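You operate a simulated robot arm through the tools that you are given. There is no shell and no other tool.

You run a simulated robot arm. Do the job below in one go: nothing can be reset, and whatever is moved stays where it is left.

## Task
Dust off the ring holder, then seat the cream and green test rings.
Fine: use the green block sponge; each ring in the well of its colour; the sponge goes back. What is to be rubbed or washed off counts as gone when no trace of it is left.

Only the result counts: the job must be done as asked and must still hold three seconds after the hand-in. Knocking over, shifting, dropping, spilling or breaking anything else fails it.

## Robot
A 6-joint arm with a two-finger parallel gripper, fixed in place. Base frame: the origin is at the foot of the arm, x ahead of it, y to its left, z up. Readings come in mm, degrees, newtons and seconds.
Its first joint turns from -166.0 to 166.0 degrees. Payload 3.91 kg.
Tool frame: the origin (TCP) lies between the finger pads and is the grasp point; the fingertips stand 30 mm ahead of it; z points along the fingers, y is the line along which they close. The gripper opens to 110 mm. The fingers are 20 mm wide and 10 mm thick; the gripper's body (48 by 112 mm) begins 55 mm behind the TCP.
Orientation is that of the tool frame in the base frame, as [roll, pitch, yaw] about the fixed x, y, z axes, in that order (R = Rz(yaw) Ry(pitch) Rx(roll)). With the fingers straight down and closing along the base's y, the tool's x points along the base's -x, its y along +y and its z along -z.

## Interface
- The arm moves only by the tool nudge_tool. Its argument "targets" is a list of rows, each a list of 7 numbers: the closure in counts, from 0 (fully open) to 255 (shut), then the shift along the tool's x, y, z in units of 40 mm (1.0 is 40 mm), then the turn, a rotation vector about the tool's x, y, z in units of 6 degrees (1.0 is 6 degrees). In form: [[grip, dx, dy, dz, rx, ry, rz], ...]. A call has 1 to 20 rows; each row shifts and turns the commanded pose from where the row before left it, along the tool's axes as they then stand. A call with a number of a shift or a turn outside -1 to 1 is refused whole. Each row takes 0.2 s and may step no farther than 50 mm and 8.6 degrees from the row before; otherwise, or with a gripper value out of range, the whole call is refused. A pose out of reach is approached as far as the arm can. The call stops where the force on the tool passes 40 N (or 10 N more than at its start, if that is more) or the arm is blocked; 0.2 s more then pass. The fingers move at their own pace (about 108 mm/s each) and stop on an object; they squeeze with about 41 N. The grip force told is the motor's: it shows also when the fingers shut on nothing. Time passes only in rows, and 0.2 s behind the last, so rows that do not move let the fingers close. It gives the time, the measured TCP pose, the force on the tool (base axes), the opening and the grip force at its end, in the units of the frame above (readings bear some noise), with the torque about the TCP (base axes, N m) and any sound that the robot's microphone picked up.
- Cameras (640 x 400 px; columns grow to the right, rows downward): "scene" is fixed at [398.7, -498.9, 1397.5]; the picture's right is [0.15, -0.99, 0.00], its down [-0.77, -0.12, -0.62] and it looks along [0.61, 0.10, -0.78] (base axes); focal length 248 px, centre (320, 200). "wrist" rides on the gripper at [72, 17, -103] in the tool frame; the picture's right is [-0.23, 0.97, 0.00], its down [-0.76, -0.18, -0.62] and it looks along [-0.61, -0.14, 0.78] (tool axes); focal length 222 px, centre (320, 200). There is no depth. A picture from a camera that has moved, and an enlarged one, comes with that camera's place and axes in the base frame and with its lens.
- snapshot(camera): a new picture of that camera. No time passes.
- enlarge(camera, box): a new picture of the part [left, top, right, bottom] of that camera's present view, enlarged. No time passes.
- finish_job(): hands the job in; it is judged then, once.

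Nothing tells you positions but the pictures and the camera data. Unless the task says otherwise, let go and move clear before handing in.

The tools are called after "Request:" as name(argument=value, ...) on one line, values as JSON. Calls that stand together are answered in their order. nudge_tool: Moves the arm, as the interface text tells. Its arguments: {"type":"object","properties":{"targets":{"type":"array"}},"required":["targets"]} The other tools are called the same way: snapshot (camera) takes a picture; enlarge (camera, box) takes an enlarged picture of a part of a camera's view; finish_job () hands the job in.

At the start:

```text
t: 0.0
eef_pos: [642.3, -86.7, 1083.2]
tool_rot: [-180.0, 0.0, -179.9]
ft_force: [-0.2, 0.6, -0.1]
moment: [-0.02, 0.02, -0.02]
gripper_width: 110.1
grasp_force: 0.0
```

scene: 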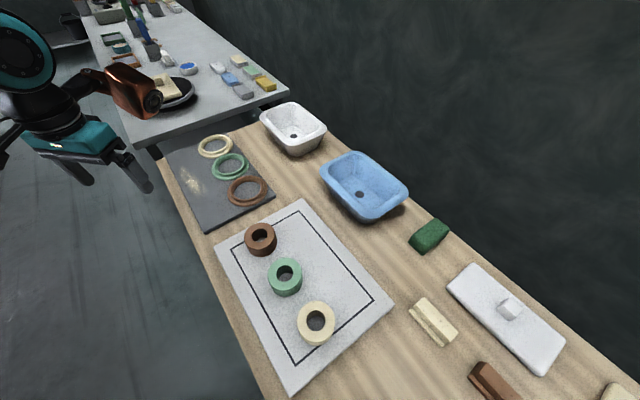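
wrist: 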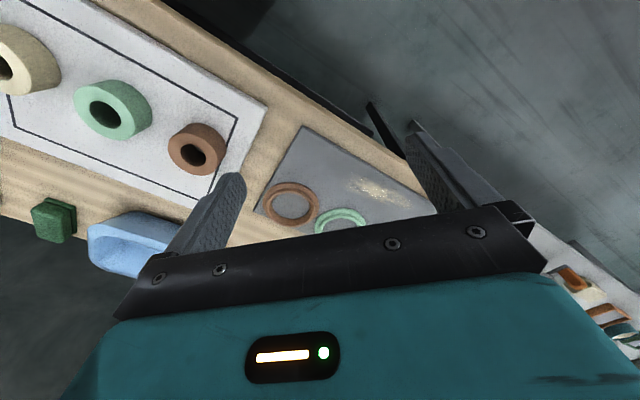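

I see a dark plate with three ring-shaped wells and a dusty smear (the ring holder), three test rings on a white mat, basins, a green block sponge and other items. I'll look closer first, before moving anything.

Request:
enlarge(camera="scene", box=[140, 110, 300, 240])

Request:
enlarge(camera="scene", box=[200, 190, 400, 390])

Request:
enlarge(camera="scene", box=[380, 200, 640, 400])

Request:
enlarge(camera="scene", box=[60, 0, 300, 150])

```text
3.08 times, centred on (220, 175) of scene
camera zoom: at [398.7, -498.9, 1397.5], right [0.15, -0.99, 0.0], down [-0.77, -0.12, -0.62], along [0.61, 0.1, -0.78], focal length 764 px, centre (628, 277)
```

zoom: 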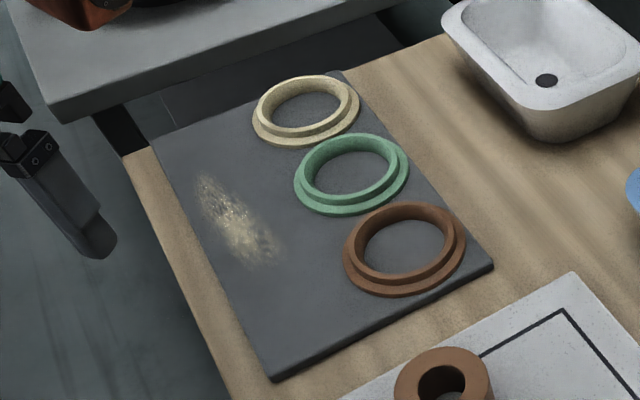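

```text
2.00 times, centred on (300, 290) of scene
camera zoom: at [398.7, -498.9, 1397.5], right [0.15, -0.99, 0.0], down [-0.77, -0.12, -0.62], along [0.61, 0.1, -0.78], focal length 496 px, centre (360, 20)
```

zoom: 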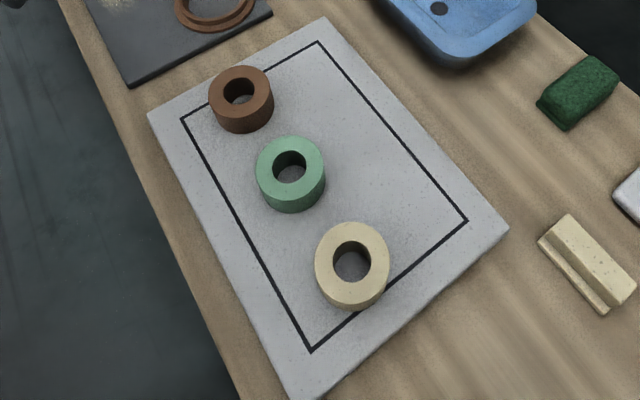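

```text
2.00 times, centred on (510, 300) of scene
camera zoom: at [398.7, -498.9, 1397.5], right [0.15, -0.99, 0.0], down [-0.77, -0.12, -0.62], along [0.61, 0.1, -0.78], focal length 496 px, centre (-60, 0)
```

zoom: 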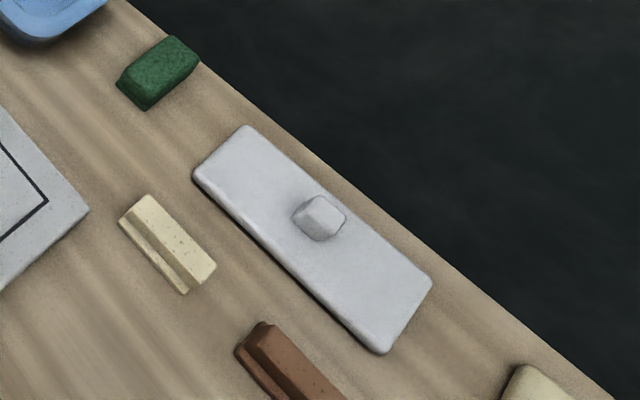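

```text
2.67 times, centred on (180, 75) of scene
camera zoom: at [398.7, -498.9, 1397.5], right [0.15, -0.99, 0.0], down [-0.77, -0.12, -0.62], along [0.61, 0.1, -0.78], focal length 662 px, centre (693, 533)
```

zoom: 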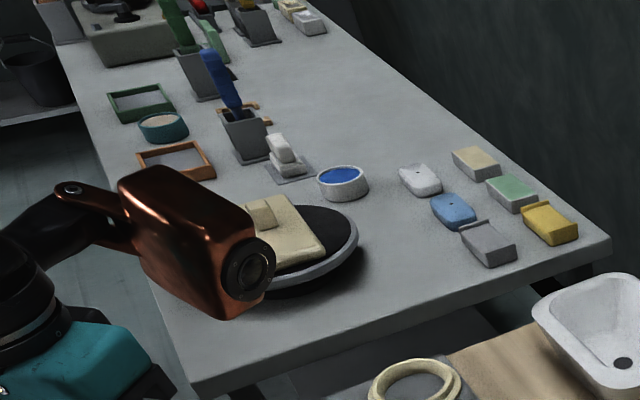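

The ring holder (dark plate) seems to be near x≈0.95 m, y≈-0.1 m at z≈0.82 m with a dust smear on it. The test rings lie on the grey mat and the dark green block lies near the bench's far edge, around (770,-735). I'll swing the wrist camera that way at height to look closer.

Request:
nudge_tool(targets=[[0, 0.17, -1, 0, 0, 0, 0], [0, 0.17, -1, 0, 0, 0, 0], [0, 0.17, -1, 0, 0, 0, 0], [0, 0.17, -1, 0, 0, 0, 0], [0, 0.17, -1, 0, 0, 0, 0], [0, 0.17, -1, 0, 0, 0, 0], [0, 0.17, -1, 0, 0, 0, 0], [0, 0.17, -1, 0, 0, 0, 0], [0, 0.17, -1, 0, 0, 0, 0], [0, 0.17, -1, 0, 0, 0, 0], [0, 0.17, -1, 0, 0, 0, 0], [0, 0, 0, 0, 0, 0, 1], [0, 0, 0, 0, 0, 0, 1], [0, 0, 0, 0, 0, 0, 1], [0, 0, 0, 0, 0, 0, 1], [0, 0, 0, 0, 0, 0, 1], [0, 0, 0, 0, 0, 0, 1], [0, 0, 0, 0, 0, 0, 1]])

Request:
snapshot(camera="wrist")

Request:
snapshot(camera="scene")

```text
t: 3.8
eef_pos: [567.8, -526.4, 1083.4]
tool_rot: [180.0, 0.0, 137.9]
ft_force: [0.5, -0.1, 0.4]
moment: [0.03, -0.01, 0.01]
gripper_width: 110.1
grasp_force: 0.1
```

```text
taken
camera wrist: at [524.9, -466.0, 1186.0], right [0.82, 0.57, 0.0], down [0.45, -0.64, 0.62], along [0.36, -0.51, -0.78], focal length 222 px, centre (320, 200)
```

wrist: 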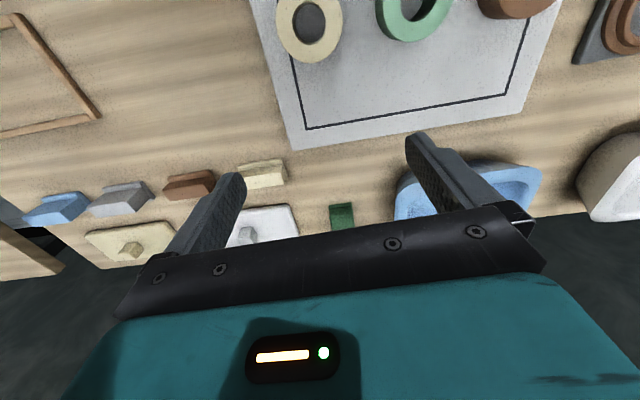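

```text
taken
```

scene: 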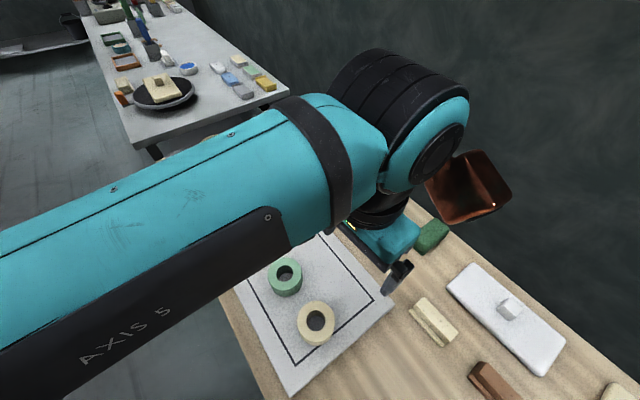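

The bench has a row of stepped blocks (blue, grey, brown, cream), lidded plates, and one dark green block beside the blue basin. I'll enlarge the green block and neighbours to be sure what they are.

Request:
enlarge(camera="wrist", box=[220, 140, 420, 260])

Request:
enlarge(camera="wrist", box=[0, 140, 250, 290])

Request:
enlarge(camera="wrist", box=[240, 0, 640, 160])

```text
3.20 times, centred on (320, 200) of wrist
camera zoom: at [524.9, -466.0, 1186.0], right [0.82, 0.57, 0.0], down [0.45, -0.64, 0.62], along [0.36, -0.51, -0.78], focal length 711 px, centre (320, 200)
```

zoom: 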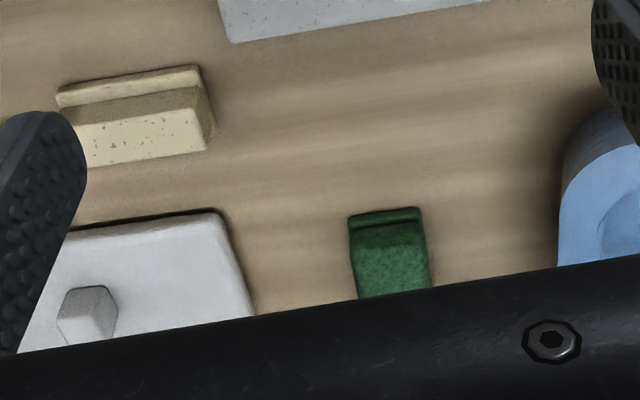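

```text
2.56 times, centred on (125, 215) of wrist
camera zoom: at [524.9, -466.0, 1186.0], right [0.82, 0.57, 0.0], down [0.45, -0.64, 0.62], along [0.36, -0.51, -0.78], focal length 569 px, centre (819, 162)
```

zoom: 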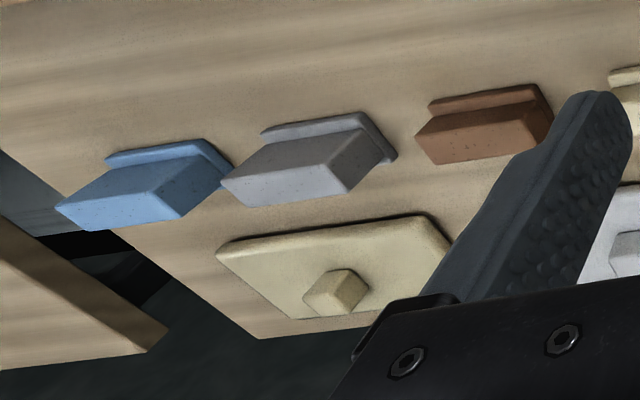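

```text
1.60 times, centred on (440, 80) of wrist
camera zoom: at [524.9, -466.0, 1186.0], right [0.82, 0.57, 0.0], down [0.45, -0.64, 0.62], along [0.36, -0.51, -0.78], focal length 355 px, centre (128, 392)
```

zoom: 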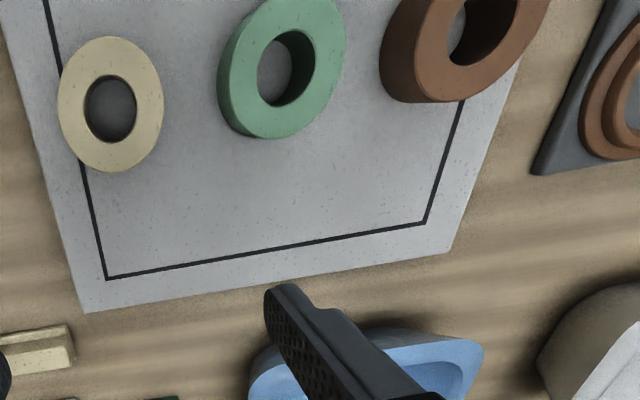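

The green block is the only green one in a row of block-shaped sponges, so it's the one to use. I'll move out and over it for a close look at its shape and exact pose.

Request:
nudge_tool(targets=[[0, -1, 0, 0, 0, 0, 0], [0, -1, 0, 0, 0, 0, 0], [0, -1, 0, 0, 0, 0, 0], [0, -0.5, 0, 0.5, 0, 0, 0]])

Request:
enlarge(camera="wrist", box=[240, 120, 420, 232])

Request:
snapshot(camera="wrist")

```text
t: 4.8
eef_pos: [671.7, -619.6, 1062.6]
tool_rot: [180.0, 0.0, 138.1]
ft_force: [-0.7, 0.3, 0.5]
moment: [-0.02, -0.04, 0.0]
gripper_width: 110.2
grasp_force: 0.0
```

```text
3.56 times, centred on (330, 176) of wrist
camera zoom: at [628.4, -559.4, 1165.6], right [0.82, 0.57, 0.0], down [0.45, -0.64, 0.62], along [0.36, -0.51, -0.78], focal length 790 px, centre (284, 285)
```

zoom: 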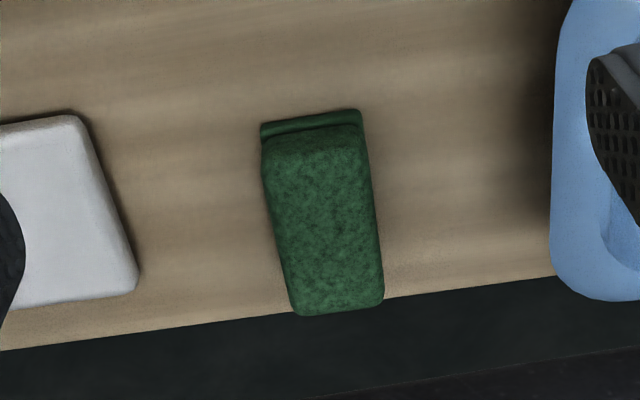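

```text
taken
camera wrist: at [628.4, -559.4, 1165.6], right [0.82, 0.57, 0.0], down [0.45, -0.64, 0.62], along [0.36, -0.51, -0.78], focal length 222 px, centre (320, 200)
```

wrist: 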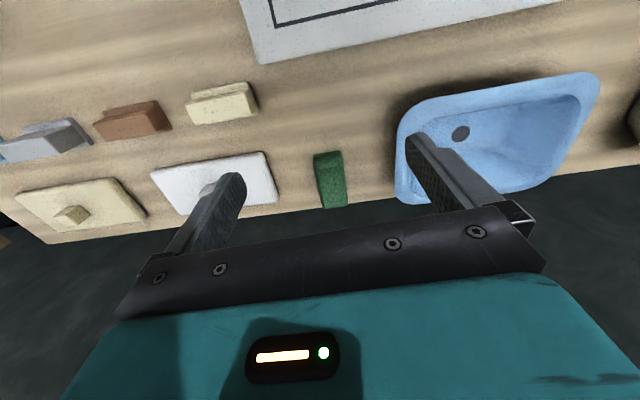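

The green sponge is about 50 × 93 mm, lying across the bench direction with its far end at the bench's back edge, near (775,-736), bench top z≈797. It may lie past the arm's vertical reach, so I'll align the yaw and approach at height to see how far the arm gets.

Request:
nudge_tool(targets=[[70, 0, 0, 0, 0, 0, 1], [70, 0, 0, 0, 0, 0, 0.2], [70, -1, 0, 0.5, 0, 0, 0], [70, -1, 0, 0.5, 0, 0, 0], [70, -0.5, 0, 1, 0, 0, 0], [70, 0, 0, 0, 0, 0, 0]])

Request:
snapshot(camera="wrist")

Request:
snapshot(camera="scene")

```text
t: 6.2
eef_pos: [737.0, -697.4, 984.3]
tool_rot: [180.0, 0.1, 130.9]
ft_force: [-1.2, -0.2, -0.7]
moment: [-0.01, 0.03, 0.01]
gripper_width: 80.0
grasp_force: 0.0
```

```text
taken
camera wrist: at [702.1, -631.6, 1087.4], right [0.89, 0.46, 0.0], down [0.36, -0.69, 0.62], along [0.29, -0.55, -0.78], focal length 222 px, centre (320, 200)
```

wrist: 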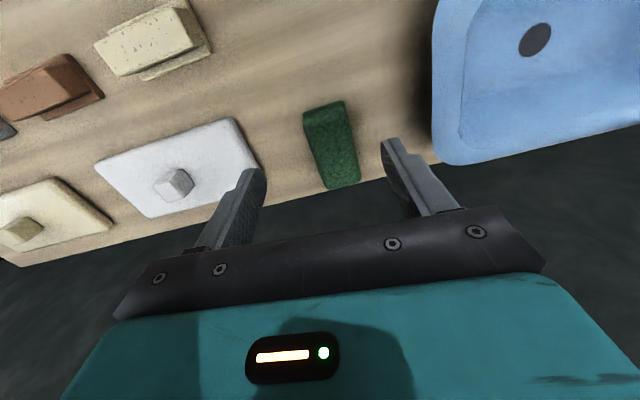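

```text
taken
```

scene: 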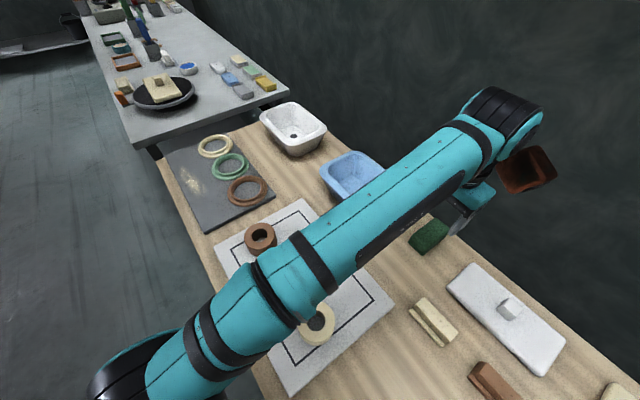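

The arm reached radius ~1015 mm fine at this height, and the forearm is well above the bench. I'll enlarge the view of the sponge to fix its pose and height.

Request:
enlarge(camera="wrist", box=[260, 80, 420, 200])

Request:
enlarge(camera="scene", box=[390, 190, 510, 270])

```text
3.33 times, centred on (340, 140) of wrist
camera zoom: at [702.1, -631.6, 1087.4], right [0.89, 0.46, 0.0], down [0.36, -0.69, 0.62], along [0.29, -0.55, -0.78], focal length 740 px, centre (253, 400)
```

zoom: 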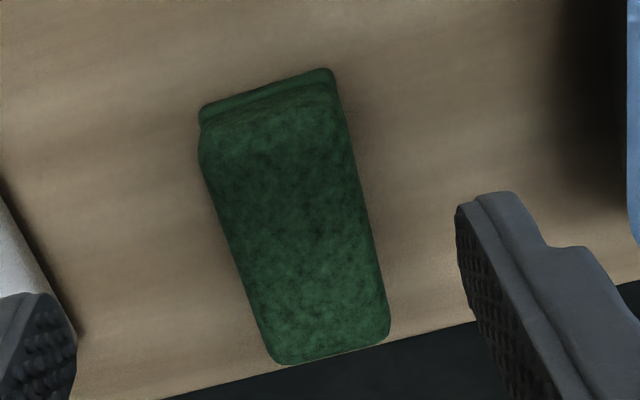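

```text
5.00 times, centred on (450, 230) of scene
camera zoom: at [398.7, -498.9, 1397.5], right [0.15, -0.99, 0.0], down [-0.77, -0.12, -0.62], along [0.61, 0.1, -0.78], focal length 1241 px, centre (-330, 50)
```

zoom: 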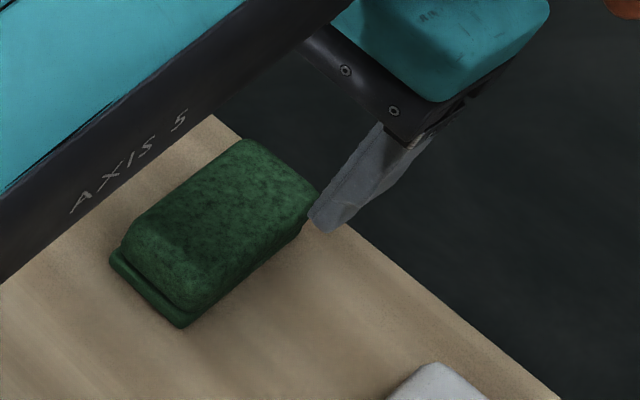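

The sponge's centre is about (776,-735), its length axis runs at about -44°, and it stands about 40 mm tall on a bench at z≈797. I'll go over its centre, still above it, to test the reach there.

Request:
nudge_tool(targets=[[70, 0, 0, 0, 0, 0, -0.77], [70, -0.68, 0, 0.5, 0, 0, 0], [70, -0.68, 0, 0.5, 0, 0, 0], [70, 0, 0, 0.6, 0, 0, 0], [70, 0, 0, 0, 0, 0, 0]])

Request:
snapshot(camera="wrist")

Request:
enlarge(camera="scene", box=[390, 190, 510, 270])

```text
t: 7.4
eef_pos: [778.7, -733.5, 918.2]
tool_rot: [-180.0, 0.0, 135.4]
ft_force: [-0.3, -0.2, -0.2]
moment: [-0.03, -0.01, 0.02]
gripper_width: 79.7
grasp_force: 0.1
```

```text
taken
camera wrist: at [738.2, -671.3, 1022.3], right [0.85, 0.53, 0.0], down [0.42, -0.66, 0.62], along [0.33, -0.53, -0.78], focal length 222 px, centre (320, 200)
```

wrist: 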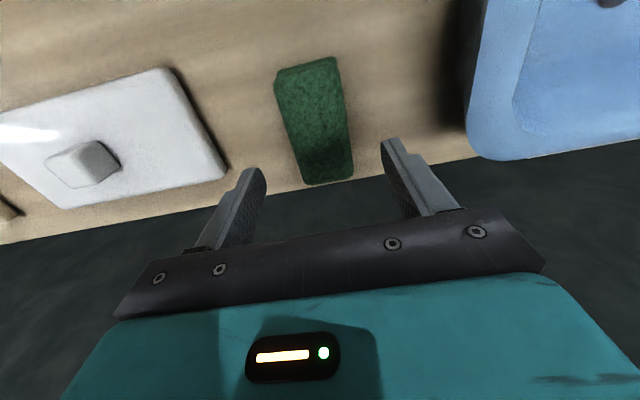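

```text
5.00 times, centred on (450, 230) of scene
camera zoom: at [398.7, -498.9, 1397.5], right [0.15, -0.99, 0.0], down [-0.77, -0.12, -0.62], along [0.61, 0.1, -0.78], focal length 1241 px, centre (-330, 50)
```

zoom: 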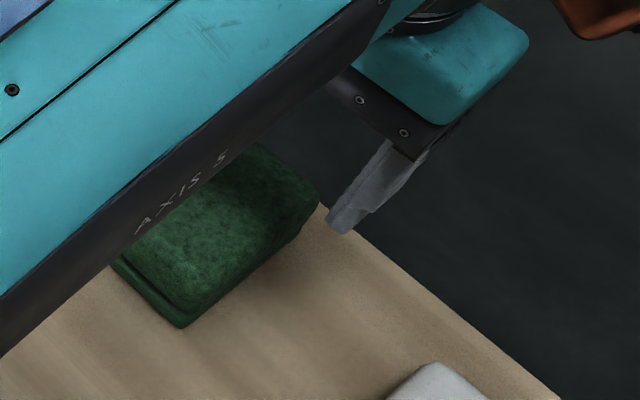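

Reach is fine with the tool vertical, and the fingers straddle the sponge squarely. I'll lower until the tips are about 12 mm above the bench, then check before closing.

Request:
nudge_tool(targets=[[70, 0, -0.06, 0.5, 0, 0, 0], [70, 0, 0, 0.5, 0, 0, 0], [70, 0, 0, 0.5, 0, 0, 0], [70, 0, 0, 0.4, 0, 0, 0], [70, 0, 0, 0, 0, 0, 0]])

Request:
snapshot(camera="wrist")

Request:
enlarge(camera="scene", box=[390, 190, 510, 270])

```text
t: 8.6
eef_pos: [775.1, -735.5, 842.4]
tool_rot: [-180.0, 0.0, 135.4]
ft_force: [0.9, -0.4, -0.3]
moment: [-0.02, 0.02, 0.01]
gripper_width: 79.7
grasp_force: 0.2
```

```text
taken
camera wrist: at [733.9, -673.7, 945.6], right [0.85, 0.53, 0.0], down [0.42, -0.66, 0.62], along [0.33, -0.53, -0.78], focal length 222 px, centre (320, 200)
```

wrist: 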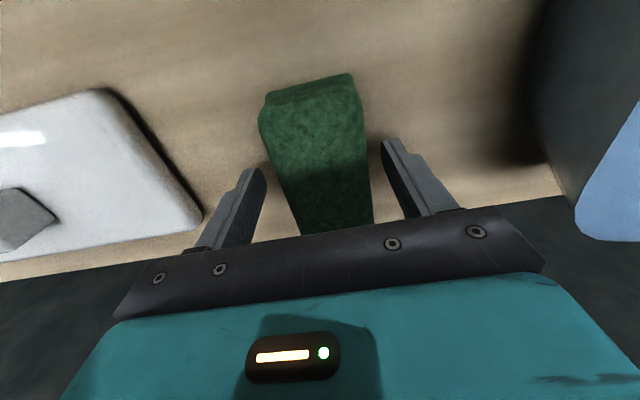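

```text
5.00 times, centred on (450, 230) of scene
camera zoom: at [398.7, -498.9, 1397.5], right [0.15, -0.99, 0.0], down [-0.77, -0.12, -0.62], along [0.61, 0.1, -0.78], focal length 1241 px, centre (-330, 50)
```

zoom: 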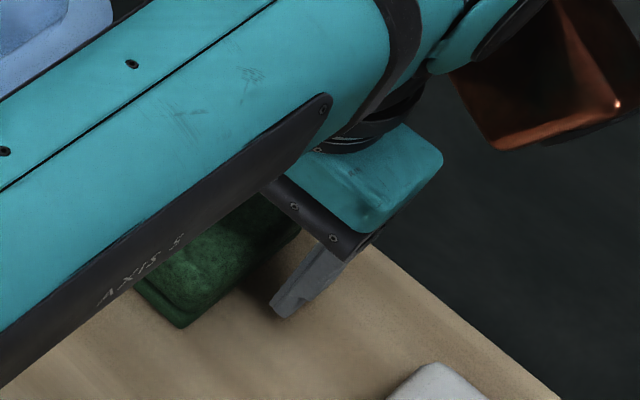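

The fingers straddle the sponge and the tips are above the bench. Closing on it now.

Request:
nudge_tool(targets=[[255, 0, 0, 0, 0, 0, 0], [255, 0, 0, 0, 0, 0, 0], [255, 0, 0, 0, 0, 0, 0]])

Request:
snapshot(camera="wrist")

```text
t: 9.4
eef_pos: [776.4, -735.6, 842.2]
tool_rot: [180.0, 0.1, 135.5]
ft_force: [0.7, 1.1, 0.2]
moment: [-0.04, 0.05, -0.02]
gripper_width: 51.2
grasp_force: 41.3
```

```text
taken
camera wrist: at [733.9, -673.6, 945.8], right [0.85, 0.53, 0.0], down [0.42, -0.66, 0.62], along [0.33, -0.53, -0.78], focal length 222 px, centre (320, 200)
```

wrist: 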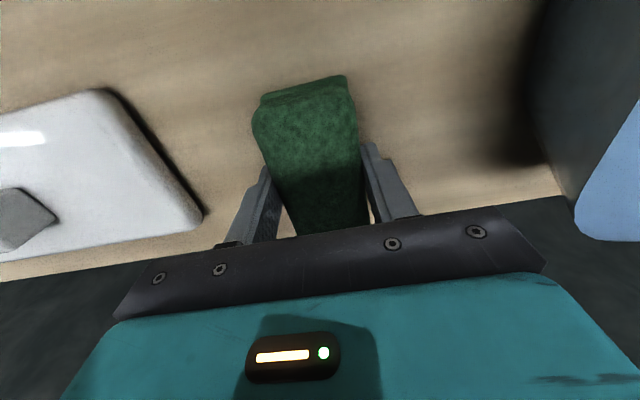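

The sponge is gripped (51 mm). I'll lift it well clear, and carry it over to a viewpoint short of the ring holder.

Request:
nudge_tool(targets=[[255, 0, 0, -0.5, 0, 0, 0], [255, 0, 0, -1, 0, 0, 0], [255, 0, 0, -1, 0, 0, 0], [255, 0, 0, -1, 0, 0, 0], [255, 0, 0, -0.5, 0, 0, 0], [255, 0.943, 0.765, 0, 0, 0, 0], [255, 0.943, 0.765, 0, 0, 0, 0], [255, 0.943, 0.765, 0, 0, 0, 0], [255, 0.943, 0.765, 0, 0, 0, 0], [255, 0.943, 0.765, 0, 0, 0, 0], [255, 0.943, 0.765, 0, 0, 0, 0], [255, 0.943, 0.765, 0, 0, 0, 0], [255, 0.943, 0.765, 0, 0, 0, 0], [255, 0.943, 0.765, 0, 0, 0, 0], [255, 0.943, 0.765, 0, 0, 0, 0], [255, 0.943, 0.765, 0, 0, 0, 0], [255, 0.943, 0.765, 0, 0, 0, 0], [255, 0.943, 0.765, 0, 0, 0, 0], [255, 0.943, 0.765, 0, 0, 0, 0]])

Request:
nudge_tool(targets=[[255, 0, 0, 0, 0, 0, -0.927], [255, 0, 0, 0, 0, 0, -0.927], [255, 0, 0, 0, 0, 0, -0.927], [255, 0, 0, 0, 0, 0, -0.927], [255, 0, 0, 0, 0, 0, -0.927], [255, 0, 0, 0, 0, 0, -0.927], [255, 0, 0, 0, 0, 0, -0.927], [255, 0, 0, 0, 0, 0, -0.927], [255, 0, 0, 0, 0, 0, 0]])

Request:
snapshot(camera="wrist")

Request:
snapshot(camera="scene")

```text
t: 13.4
eef_pos: [736.0, -92.6, 993.3]
tool_rot: [180.0, 0.0, 135.5]
ft_force: [0.8, 0.3, -1.6]
moment: [0.01, -0.01, -0.02]
gripper_width: 50.8
grasp_force: 41.1
out of reach, approached as far as the arm can: row 4, 5, 6, 7
```

```text
t: 15.4
eef_pos: [734.5, -93.8, 991.7]
tool_rot: [-180.0, 0.1, -180.0]
ft_force: [-0.3, 0.2, -1.6]
moment: [-0.04, -0.04, -0.03]
gripper_width: 51.2
grasp_force: 41.3
```

```text
taken
camera wrist: at [661.7, -75.5, 1094.7], right [0.23, 0.97, 0.0], down [0.76, -0.18, 0.62], along [0.61, -0.14, -0.78], focal length 222 px, centre (320, 200)
```

wrist: 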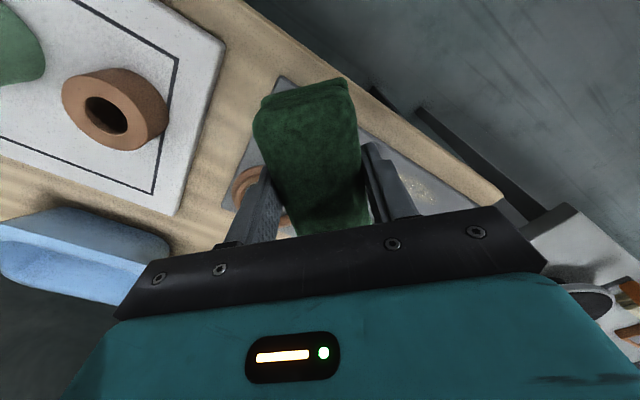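

```text
taken
```

scene: 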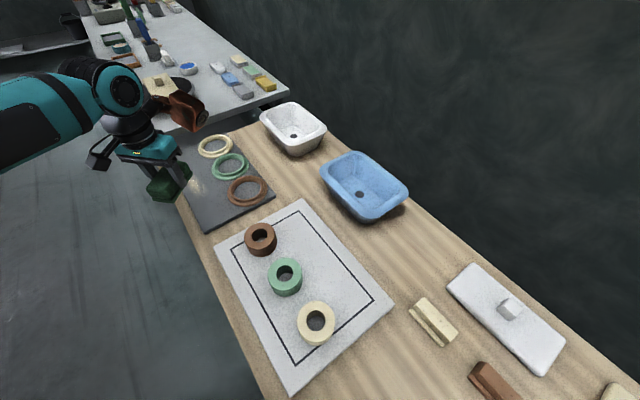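

The sponge is held over the near side of the ring holder, with nothing else disturbed. I'll zoom the scene camera on the holder to map the smear and the collars.

Request:
enlarge(camera="scene", box=[150, 120, 286, 235])

Request:
enlarge(camera="wrist", box=[220, 60, 540, 240])

```text
3.48 times, centred on (218, 178) of scene
camera zoom: at [398.7, -498.9, 1397.5], right [0.15, -0.99, 0.0], down [-0.77, -0.12, -0.62], along [0.61, 0.1, -0.78], focal length 863 px, centre (675, 278)
```

zoom: 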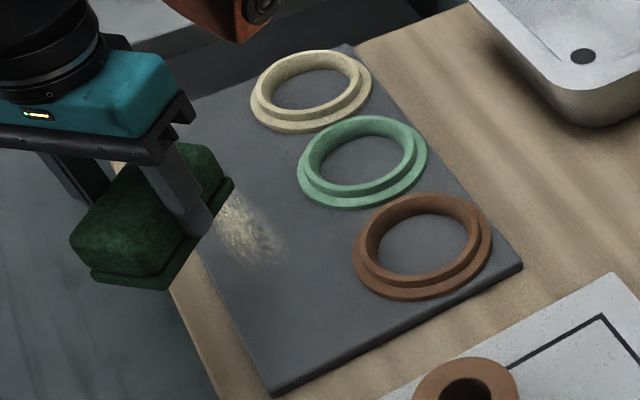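

```text
2.00 times, centred on (380, 150) of wrist
camera zoom: at [661.7, -75.5, 1094.7], right [0.23, 0.97, 0.0], down [0.76, -0.18, 0.62], along [0.61, -0.14, -0.78], focal length 444 px, centre (200, 300)
```

zoom: 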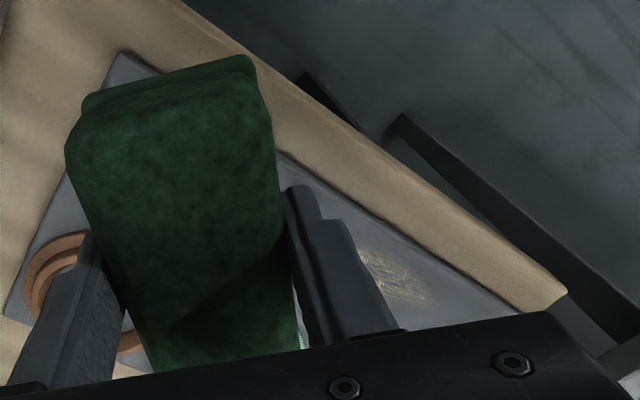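

The plate spans roughly (695,-136), (851,-296), (1128,-26), (981,138) with its top near z≈811, and the smear runs along its near side from about (826,-84) to (920,51), clear of the collars. I'll turn the sponge so its long side lies across the plate and bring it to just above the smear's near end.

Request:
nudge_tool(targets=[[255, 0, 0, 0, 0, 0, 0.927], [255, 0, 0, 0, 0, 0, 0.927], [255, 0, 0, 0, 0, 0, 0.927], [255, 0, 0, 0, 0, 0, 0.927], [255, 0, 0, 0, 0, 0, 0.927], [255, 0, 0, 0, 0, 0, 0.927], [255, 0, 0, 0, 0, 0, 0.927], [255, 0, 0, 0, 0, 0, 0.927], [255, -0.54, 0.64, 0, 0, 0, 0], [255, -0.54, 0.64, 0, 0, 0, 0], [255, 0, 0, 1, 0, 0, 0], [255, 0, 0, 1, 0, 0, 0], [255, 0, 0, 0.6, 0, 0, 0], [255, 0, 0, 0, 0, 0, 0]])

Request:
snapshot(camera="wrist")

Request:
enlarge(camera="scene", box=[130, 120, 290, 240])

```text
t: 18.4
eef_pos: [799.7, -87.6, 888.1]
tool_rot: [-180.0, 0.0, 135.4]
ft_force: [-0.6, 0.4, -0.9]
moment: [0.01, 0.01, -0.02]
gripper_width: 51.3
grasp_force: 41.1
```

```text
taken
camera wrist: at [760.0, -24.6, 990.3], right [0.85, 0.53, 0.0], down [0.42, -0.66, 0.62], along [0.33, -0.53, -0.78], focal length 222 px, centre (320, 200)
```

wrist: 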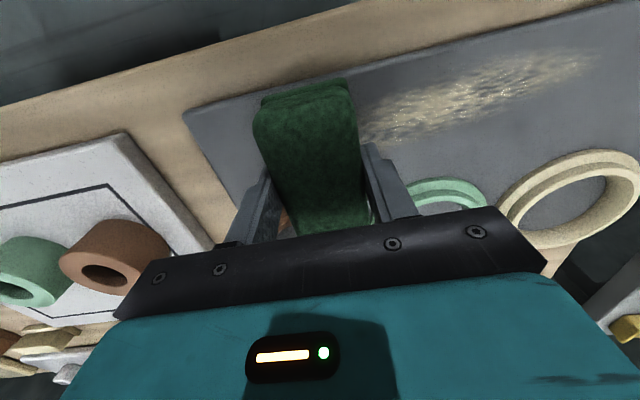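

```text
3.33 times, centred on (210, 180) of scene
camera zoom: at [398.7, -498.9, 1397.5], right [0.15, -0.99, 0.0], down [-0.77, -0.12, -0.62], along [0.61, 0.1, -0.78], focal length 827 px, centre (687, 267)
```

zoom: 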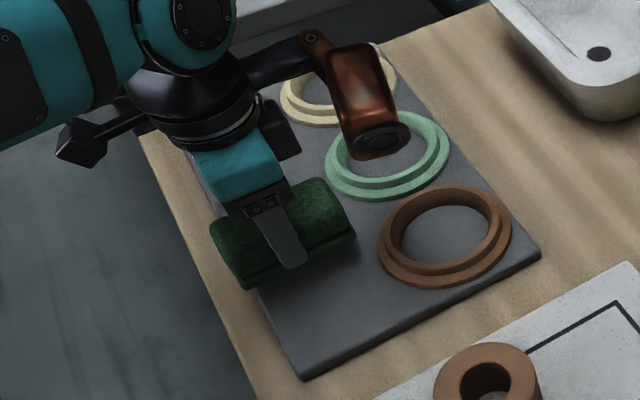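

The dust smear is clearly visible, running about 175 mm along the plate's near side, and the sponge is aligned just before it with ~18 mm clearance from the collars. I'll lower until it touches the plate.

Request:
nudge_tool(targets=[[255, 0, 0, 0.5, 0, 0, 0], [255, 0, 0, 0.1, 0, 0, 0], [255, 0, 0, 0, 0, 0, 0]])

Request:
nudge_tool(targets=[[255, 0, 0, 0.1, 0, 0, 0], [255, 0, 0, 0, 0, 0, 0]])

```text
t: 19.2
eef_pos: [800.5, -87.6, 863.4]
tool_rot: [-180.0, 0.0, 135.4]
ft_force: [-0.8, -0.6, -0.3]
moment: [-0.02, -0.01, 0.02]
gripper_width: 51.2
grasp_force: 41.0
```

```text
t: 19.8
eef_pos: [801.6, -86.7, 859.7]
tool_rot: [180.0, 0.0, 135.4]
ft_force: [0.5, 0.3, -0.5]
moment: [0.0, -0.03, -0.01]
gripper_width: 50.9
grasp_force: 41.2
```

No contact yet at TCP z≈860. I'll step down in small moves, reading the force each time.

Request:
nudge_tool(targets=[[255, 0, 0, 0.05, 0, 0, 0], [255, 0, 0, 0, 0, 0, 0]])

Request:
nudge_tool(targets=[[255, 0, 0, 0.05, 0, 0, 0], [255, 0, 0, 0, 0, 0, 0]])

Request:
enlarge(camera="scene", box=[150, 150, 230, 210])

```text
t: 20.4
eef_pos: [801.7, -86.6, 858.1]
tool_rot: [-180.0, 0.1, 135.4]
ft_force: [0.1, -0.1, -0.8]
moment: [-0.03, 0.0, -0.02]
gripper_width: 51.3
grasp_force: 41.5
```

```text
t: 21.0
eef_pos: [802.0, -86.5, 855.9]
tool_rot: [180.0, 0.1, 135.5]
ft_force: [0.9, 0.3, -0.9]
moment: [0.02, 0.01, 0.02]
gripper_width: 51.3
grasp_force: 40.8
```

```text
6.67 times, centred on (190, 180) of scene
camera zoom: at [398.7, -498.9, 1397.5], right [0.15, -0.99, 0.0], down [-0.77, -0.12, -0.62], along [0.61, 0.1, -0.78], focal length 1654 px, centre (1187, 333)
```

zoom: 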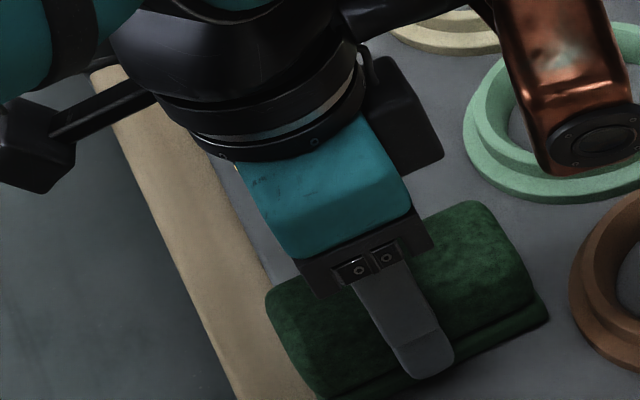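

The sponge is nearly on the plate; still no contact force. Continuing down in 2 mm steps.

Request:
nudge_tool(targets=[[255, 0, 0, 0.05, 0, 0, 0], [255, 0, 0, 0, 0, 0, 0]])

Request:
nudge_tool(targets=[[255, 0, 0, 0.05, 0, 0, 0], [255, 0, 0, 0, 0, 0, 0]])

Request:
nudge_tool(targets=[[255, 0, 0, 0.05, 0, 0, 0], [255, 0, 0, 0, 0, 0, 0]])

```text
t: 21.6
eef_pos: [803.3, -87.3, 856.1]
tool_rot: [179.9, 0.1, 135.3]
ft_force: [9.7, -2.2, 21.8]
moment: [0.03, 0.09, 0.03]
gripper_width: 51.1
grasp_force: 41.3
```

```text
t: 22.0
eef_pos: [801.4, -87.3, 854.9]
tool_rot: [179.8, 0.2, 135.4]
ft_force: [-3.7, -0.6, 10.3]
moment: [0.19, 0.51, 0.05]
gripper_width: 51.2
grasp_force: 41.1
stopped in row 2: the force on the tool passed its limit at 43 N (the readings are from after the stop); the commanded pose is now the measured one
```

```text
t: 22.8
eef_pos: [803.7, -86.2, 855.8]
tool_rot: [179.7, 0.4, 135.5]
ft_force: [-6.5, -0.1, 10.7]
moment: [0.06, 0.6, 0.01]
gripper_width: 51.0
grasp_force: 41.7
stopped in row 2: the force on the tool passed its limit at 41 N (the readings are from after the stop); the commanded pose is now the measured one
```

Contact is made at TCP z≈855.5 with ~10 N, so the plate top is at about z≈811. I'll start the wiping stroke along the smear in gentle steps.

Request:
nudge_tool(targets=[[255, 0, 0.3, 0, 0, 0, 0], [255, 0, 0.4, 0, 0, 0, 0], [255, 0, 0.4, 0, 0, 0, 0]])

```text
t: 23.6
eef_pos: [833.2, -56.8, 854.7]
tool_rot: [179.7, 0.4, 135.4]
ft_force: [-11.2, -12.0, 24.4]
moment: [-0.46, 0.83, 0.09]
gripper_width: 51.3
grasp_force: 41.2
```

The stroke is moving with ~24 N normal force. I'll ease up slightly and carry on along the smear.

Request:
nudge_tool(targets=[[255, 0, 0.4, -0.012, 0, 0, 0], [255, 0, 0.4, 0, 0, 0, 0], [255, 0, 0.4, 0, 0, 0, 0], [255, 0, 0.4, 0, 0, 0, 0]])

Request:
snapshot(camera="wrist")

```text
t: 24.6
eef_pos: [878.3, -10.0, 855.6]
tool_rot: [179.7, 0.3, 135.3]
ft_force: [-8.4, -5.1, 16.2]
moment: [-0.26, 0.36, 0.01]
gripper_width: 51.0
grasp_force: 41.1
```

```text
taken
camera wrist: at [836.5, 53.0, 958.4], right [0.85, 0.53, 0.01], down [0.41, -0.66, 0.63], along [0.34, -0.53, -0.78], focal length 222 px, centre (320, 200)
```

wrist: 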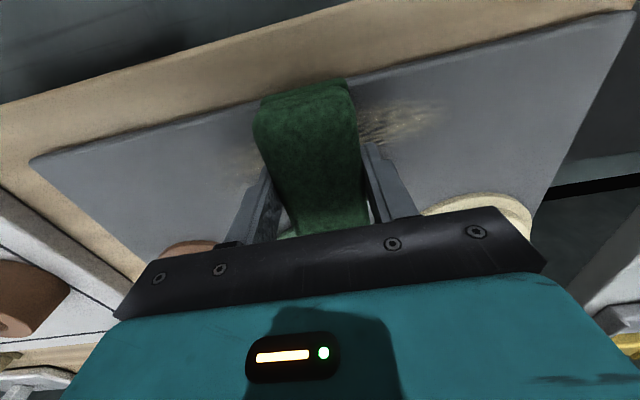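

The sponge is removing dust; a faint trace remains behind it, so several passes will be needed. Continuing to the far end.

Request:
nudge_tool(targets=[[255, 0, 0.4, 0, 0, 0, 0], [255, 0, 0.4, 0, 0, 0, 0], [255, 0, 0.4, 0, 0, 0, 0], [255, 0, 0.4, 0, 0, 0, 0], [255, 0, 0.4, 0, 0, 0, 0], [255, 0, 0.3, 0, 0, 0, 0]])

Request:
snapshot(camera="wrist")

```text
t: 26.0
eef_pos: [942.6, 56.7, 855.9]
tool_rot: [179.8, 0.3, 135.4]
ft_force: [-0.3, -0.3, -0.5]
moment: [0.02, -0.02, 0.0]
gripper_width: 51.0
grasp_force: 40.8
```

```text
taken
camera wrist: at [901.8, 119.0, 958.8], right [0.85, 0.53, 0.01], down [0.41, -0.66, 0.63], along [0.34, -0.53, -0.78], focal length 222 px, centre (320, 200)
```

wrist: 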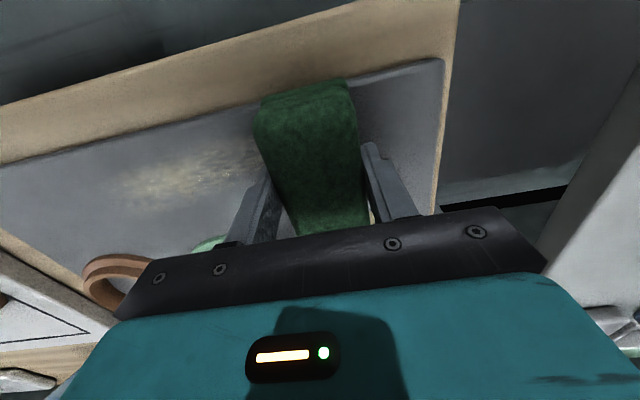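

Contact was lost toward the end, and a faint dusty band is left. I'll press again and stroke back with a steadier pressure.

Request:
nudge_tool(targets=[[255, 0, 0, 0.025, 0, 0, 0], [255, 0, 0, 0, 0, 0, 0]])

```text
t: 26.6
eef_pos: [942.4, 56.7, 855.5]
tool_rot: [179.7, 0.2, 135.4]
ft_force: [0.3, 1.8, 2.2]
moment: [0.06, 0.09, -0.01]
gripper_width: 51.3
grasp_force: 40.9
```

Request:
nudge_tool(targets=[[255, 0, 0, 0.02, 0, 0, 0], [255, 0, -0.3, 0, 0, 0, 0], [255, 0, -0.4, 0, 0, 0, 0]])

```text
t: 27.4
eef_pos: [921.8, 38.6, 856.0]
tool_rot: [179.6, 0.4, 135.6]
ft_force: [8.5, 10.8, 27.8]
moment: [0.35, 0.25, -0.12]
gripper_width: 51.3
grasp_force: 40.6
```

Firm contact now (~28 N). Stroking back along the smear.

Request:
nudge_tool(targets=[[255, 0, -0.4, -0.005, 0, 0, 0], [255, 0, -0.4, 0, 0, 0, 0], [255, 0, -0.4, 0, 0, 0, 0], [255, 0, -0.4, 0, 0, 0, 0]])

Request:
nudge_tool(targets=[[255, 0, -0.4, 0, 0, 0, 0], [255, 0, -0.4, 0, 0, 0, 0], [255, 0, -0.4, 0, 0, 0, 0], [255, 0, -0.4, 0, 0, 0, 0]])

Request:
snapshot(camera="wrist")

```text
t: 28.2
eef_pos: [893.6, 4.6, 854.9]
tool_rot: [179.6, 0.3, 135.5]
ft_force: [-0.4, 1.2, 7.6]
moment: [-0.08, 0.16, -0.04]
gripper_width: 51.0
grasp_force: 40.7
stopped in row 3: the force on the tool passed its limit at 42 N (the readings are from after the stop); the commanded pose is now the measured one
```

```text
t: 29.2
eef_pos: [848.5, -38.6, 855.7]
tool_rot: [179.6, 0.4, 135.6]
ft_force: [4.8, 6.4, 15.2]
moment: [-0.06, 0.11, 0.03]
gripper_width: 51.1
grasp_force: 40.8
```

```text
taken
camera wrist: at [806.4, 24.6, 958.2], right [0.84, 0.53, 0.01], down [0.41, -0.66, 0.63], along [0.34, -0.53, -0.78], focal length 222 px, centre (320, 200)
```

wrist: 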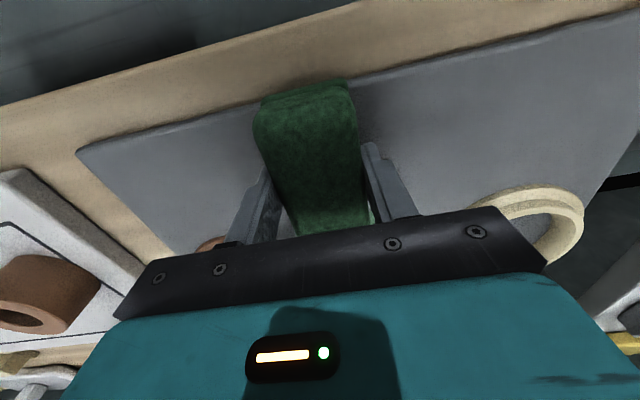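

The far stretch looks clean now. Continuing the stroke to the near end.

Request:
nudge_tool(targets=[[255, 0, -0.4, 0, 0, 0, 0], [255, 0, -0.4, 0, 0, 0, 0], [255, 0, -0.4, 0, 0, 0, 0], [255, 0, -0.4, 0, 0, 0, 0]])

Request:
enlarge(camera="wrist", box=[160, 0, 640, 220])

```text
t: 30.2
eef_pos: [803.4, -83.6, 855.2]
tool_rot: [179.6, 0.4, 135.5]
ft_force: [11.9, 13.6, 32.1]
moment: [0.26, 0.13, -0.1]
gripper_width: 51.2
grasp_force: 41.1
```

```text
1.33 times, centred on (400, 110) of wrist
camera zoom: at [761.5, -20.8, 958.0], right [0.84, 0.54, 0.01], down [0.41, -0.66, 0.63], along [0.34, -0.53, -0.78], focal length 296 px, centre (213, 320)
```

zoom: 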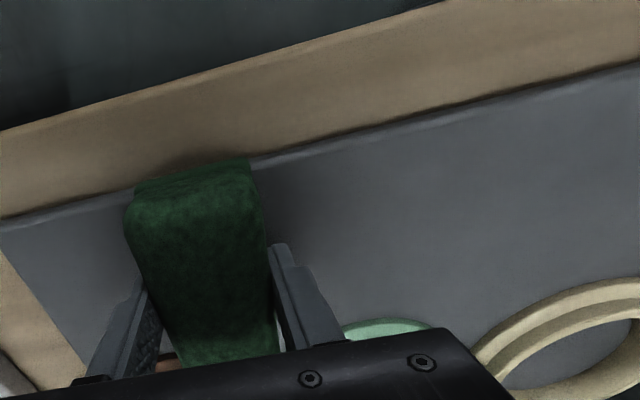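

The plate looks clean, but "no trace" is required, so I'll make another full pass for safety.

Request:
nudge_tool(targets=[[255, 0, 0.2, -0.01, 0, 0, 0], [255, 0, 0.4, 0, 0, 0, 0], [255, 0, 0.4, 0, 0, 0, 0], [255, 0, 0.4, 0, 0, 0, 0]])

Request:
nudge_tool(targets=[[255, 0, 0.4, 0, 0, 0, 0], [255, 0, 0.4, 0, 0, 0, 0], [255, 0, 0.4, 0, 0, 0, 0], [255, 0, 0.4, 0, 0, 0, 0]])

```text
t: 31.2
eef_pos: [842.8, -45.0, 855.3]
tool_rot: [179.7, 0.3, 135.4]
ft_force: [-7.8, -7.6, 11.8]
moment: [-0.66, 0.22, -0.28]
gripper_width: 51.3
grasp_force: 40.8
```

```text
t: 32.2
eef_pos: [888.9, 1.7, 854.6]
tool_rot: [179.7, 0.4, 135.5]
ft_force: [-2.5, -2.3, 5.5]
moment: [-0.24, 0.18, 0.03]
gripper_width: 51.4
grasp_force: 40.9
```

Contact is getting light; I'll add a touch of pressure and finish this pass to the far end.

Request:
nudge_tool(targets=[[255, 0, 0.3, 0.02, 0, 0, 0], [255, 0, 0.4, 0, 0, 0, 0], [255, 0, 0.4, 0, 0, 0, 0]])

Request:
nudge_tool(targets=[[255, 0, 0.4, 0, 0, 0, 0], [255, 0, 0.4, 0, 0, 0, 0]])

Request:
snapshot(camera="wrist")

```text
t: 33.0
eef_pos: [916.9, 31.3, 855.2]
tool_rot: [179.6, 0.4, 135.4]
ft_force: [-7.0, -7.4, 13.3]
moment: [-0.38, 0.45, 0.02]
gripper_width: 51.4
grasp_force: 41.0
```

```text
t: 33.6
eef_pos: [940.1, 55.7, 855.3]
tool_rot: [179.7, 0.4, 135.5]
ft_force: [-3.2, -4.2, 6.0]
moment: [-0.26, 0.18, -0.01]
gripper_width: 50.9
grasp_force: 40.8
```

```text
taken
camera wrist: at [899.0, 118.1, 958.0], right [0.84, 0.53, 0.01], down [0.41, -0.66, 0.63], along [0.34, -0.53, -0.78], focal length 222 px, centre (320, 200)
```

wrist: 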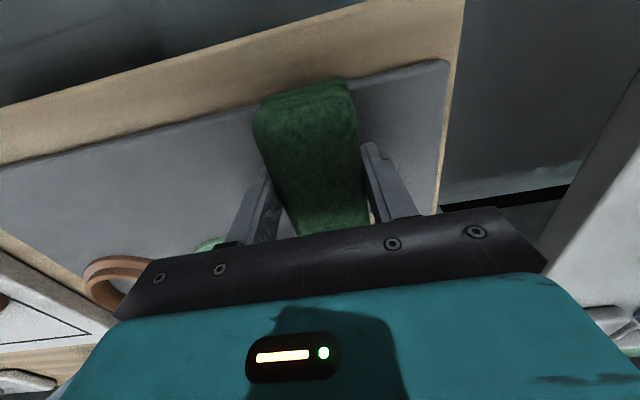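

It looks clean. I'll lift off and step aside to inspect the whole smear area from both cameras before returning the sponge.

Request:
nudge_tool(targets=[[255, 0, 0, -1, 0, 0, 0], [255, 0, 0, -1, 0, 0, 0], [255, 0, 0, -0.7, 0, 0, 0], [255, 0, -1, 0, 0, 0, 0], [255, 0, -1, 0, 0, 0, 0], [255, 0, -1, 0, 0, 0, 0], [255, 0, -1, 0, 0, 0, 0], [255, 0, -1, 0, 0, 0, 0], [255, 0, -1, 0, 0, 0, 0], [255, 0, -0.5, 0, 0, 0, 0], [255, 0, 0, 0, 0, 0, 0]])

Request:
snapshot(camera="wrist")

Request:
enlarge(camera="scene", box=[140, 110, 300, 240])

```text
t: 36.0
eef_pos: [759.7, -130.6, 962.9]
tool_rot: [179.7, 0.4, 135.5]
ft_force: [-0.1, -0.1, -1.1]
moment: [-0.06, -0.03, -0.01]
gripper_width: 51.5
grasp_force: 41.1
```

```text
taken
camera wrist: at [717.5, -68.3, 1064.9], right [0.84, 0.53, 0.01], down [0.41, -0.66, 0.63], along [0.34, -0.53, -0.78], focal length 222 px, centre (320, 200)
```

wrist: 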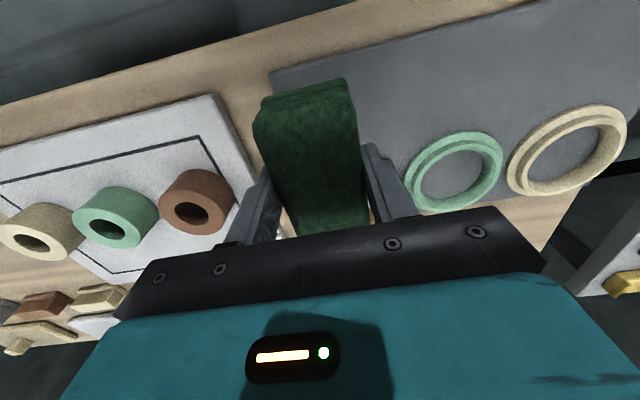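

```text
3.08 times, centred on (220, 175) of scene
camera zoom: at [398.7, -498.9, 1397.5], right [0.15, -0.99, 0.0], down [-0.77, -0.12, -0.62], along [0.61, 0.1, -0.78], focal length 764 px, centre (628, 277)
```

zoom: 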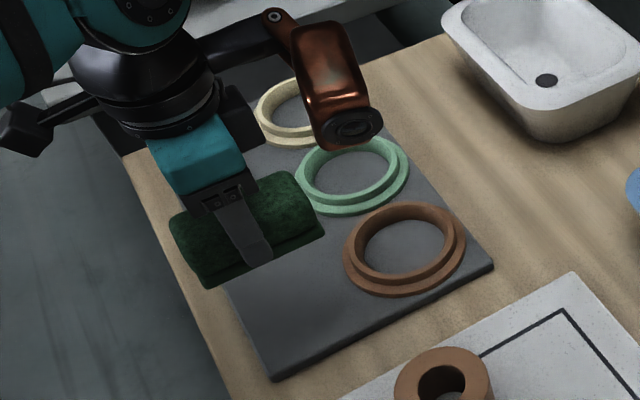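

Request:
enlarge(camera="wrist", box=[340, 0, 640, 180])

Request:
enlarge(camera="wrist", box=[380, 20, 540, 120])

```text
2.13 times, centred on (490, 90) of wrist
camera zoom: at [717.5, -68.3, 1064.9], right [0.84, 0.53, 0.01], down [0.41, -0.66, 0.63], along [0.34, -0.53, -0.78], focal length 474 px, centre (-43, 435)
```

zoom: 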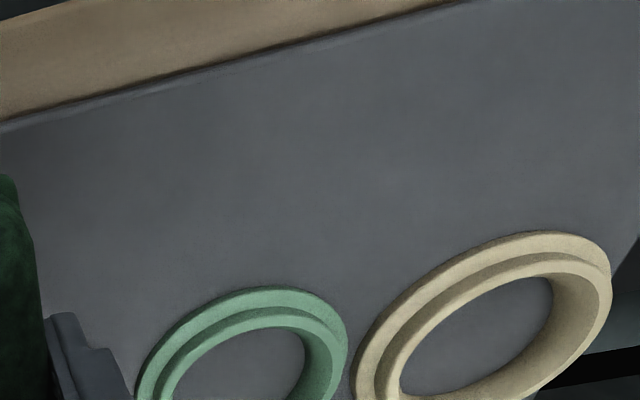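

```text
4.00 times, centred on (460, 70) of wrist
camera zoom: at [717.5, -68.3, 1064.9], right [0.84, 0.53, 0.01], down [0.41, -0.66, 0.63], along [0.34, -0.53, -0.78], focal length 888 px, centre (-240, 720)
```

zoom: 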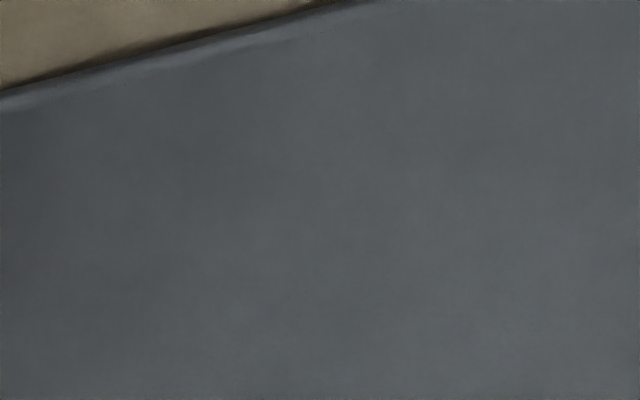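

The plate shows no trace of dust in either view. Now I'll carry the sponge back towards its original spot, keeping inside the basins and above the rings, then check the scene view of the holder once more.

Request:
nudge_tool(targets=[[255, 0, 0, 0, 0.05, 0.067, 0], [255, -0.714, -0.953, 0, 0, 0, 0], [255, -0.714, -0.953, 0, 0, 0, 0], [255, -0.714, -0.953, 0, 0, 0, 0], [255, -0.714, -0.953, 0, 0, 0, 0], [255, -0.714, -0.953, 0, 0, 0, 0], [255, -0.714, -0.953, 0, 0, 0, 0], [255, -0.714, -0.953, 0, 0, 0, 0], [255, -0.714, -0.953, 0, 0, 0, 0], [255, -0.714, -0.953, 0, 0, 0, 0], [255, -0.714, -0.953, 0, 0, 0, 0], [255, -0.714, -0.953, 0, 0, 0, 0], [255, 0, 0, 0, 0, 0, 0]])

Request:
enlarge(camera="scene", box=[140, 110, 300, 240])

Request:
snapshot(camera="wrist")

Request:
snapshot(camera="scene")

```text
t: 38.8
eef_pos: [689.1, -652.8, 962.2]
tool_rot: [-180.0, -0.1, 135.5]
ft_force: [0.2, -0.5, -0.3]
moment: [0.02, 0.0, 0.03]
gripper_width: 51.5
grasp_force: 40.9
```

```text
3.08 times, centred on (220, 175) of scene
camera zoom: at [398.7, -498.9, 1397.5], right [0.15, -0.99, 0.0], down [-0.77, -0.12, -0.62], along [0.61, 0.1, -0.78], focal length 764 px, centre (628, 277)
```

zoom: 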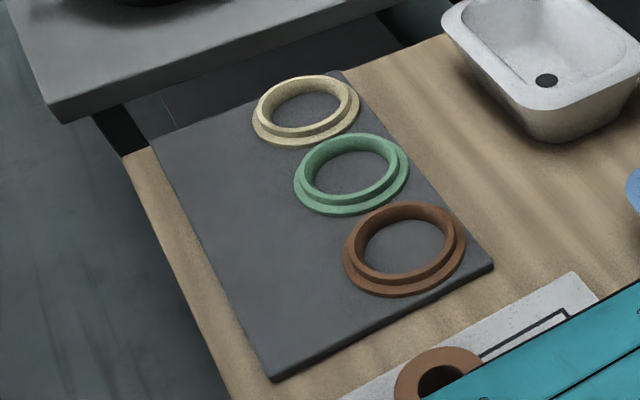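

```text
taken
camera wrist: at [648.5, -589.1, 1065.3], right [0.85, 0.53, 0.0], down [0.42, -0.66, 0.62], along [0.33, -0.53, -0.78], focal length 222 px, centre (320, 200)
```

wrist: 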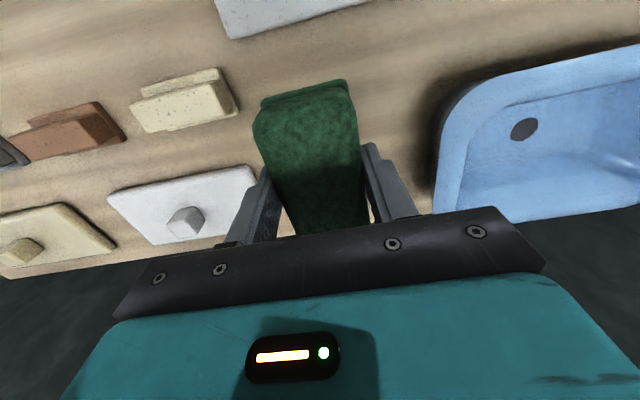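

```text
taken
```

scene: 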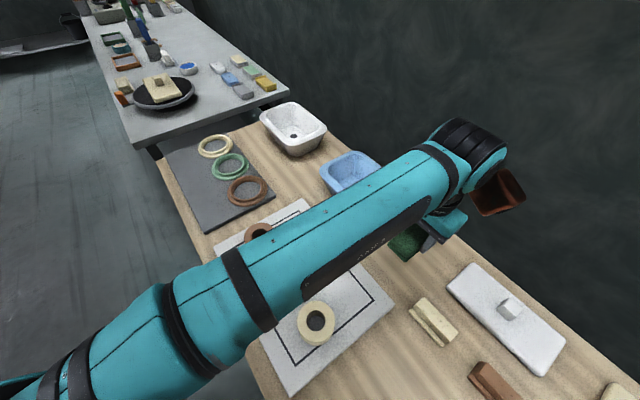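

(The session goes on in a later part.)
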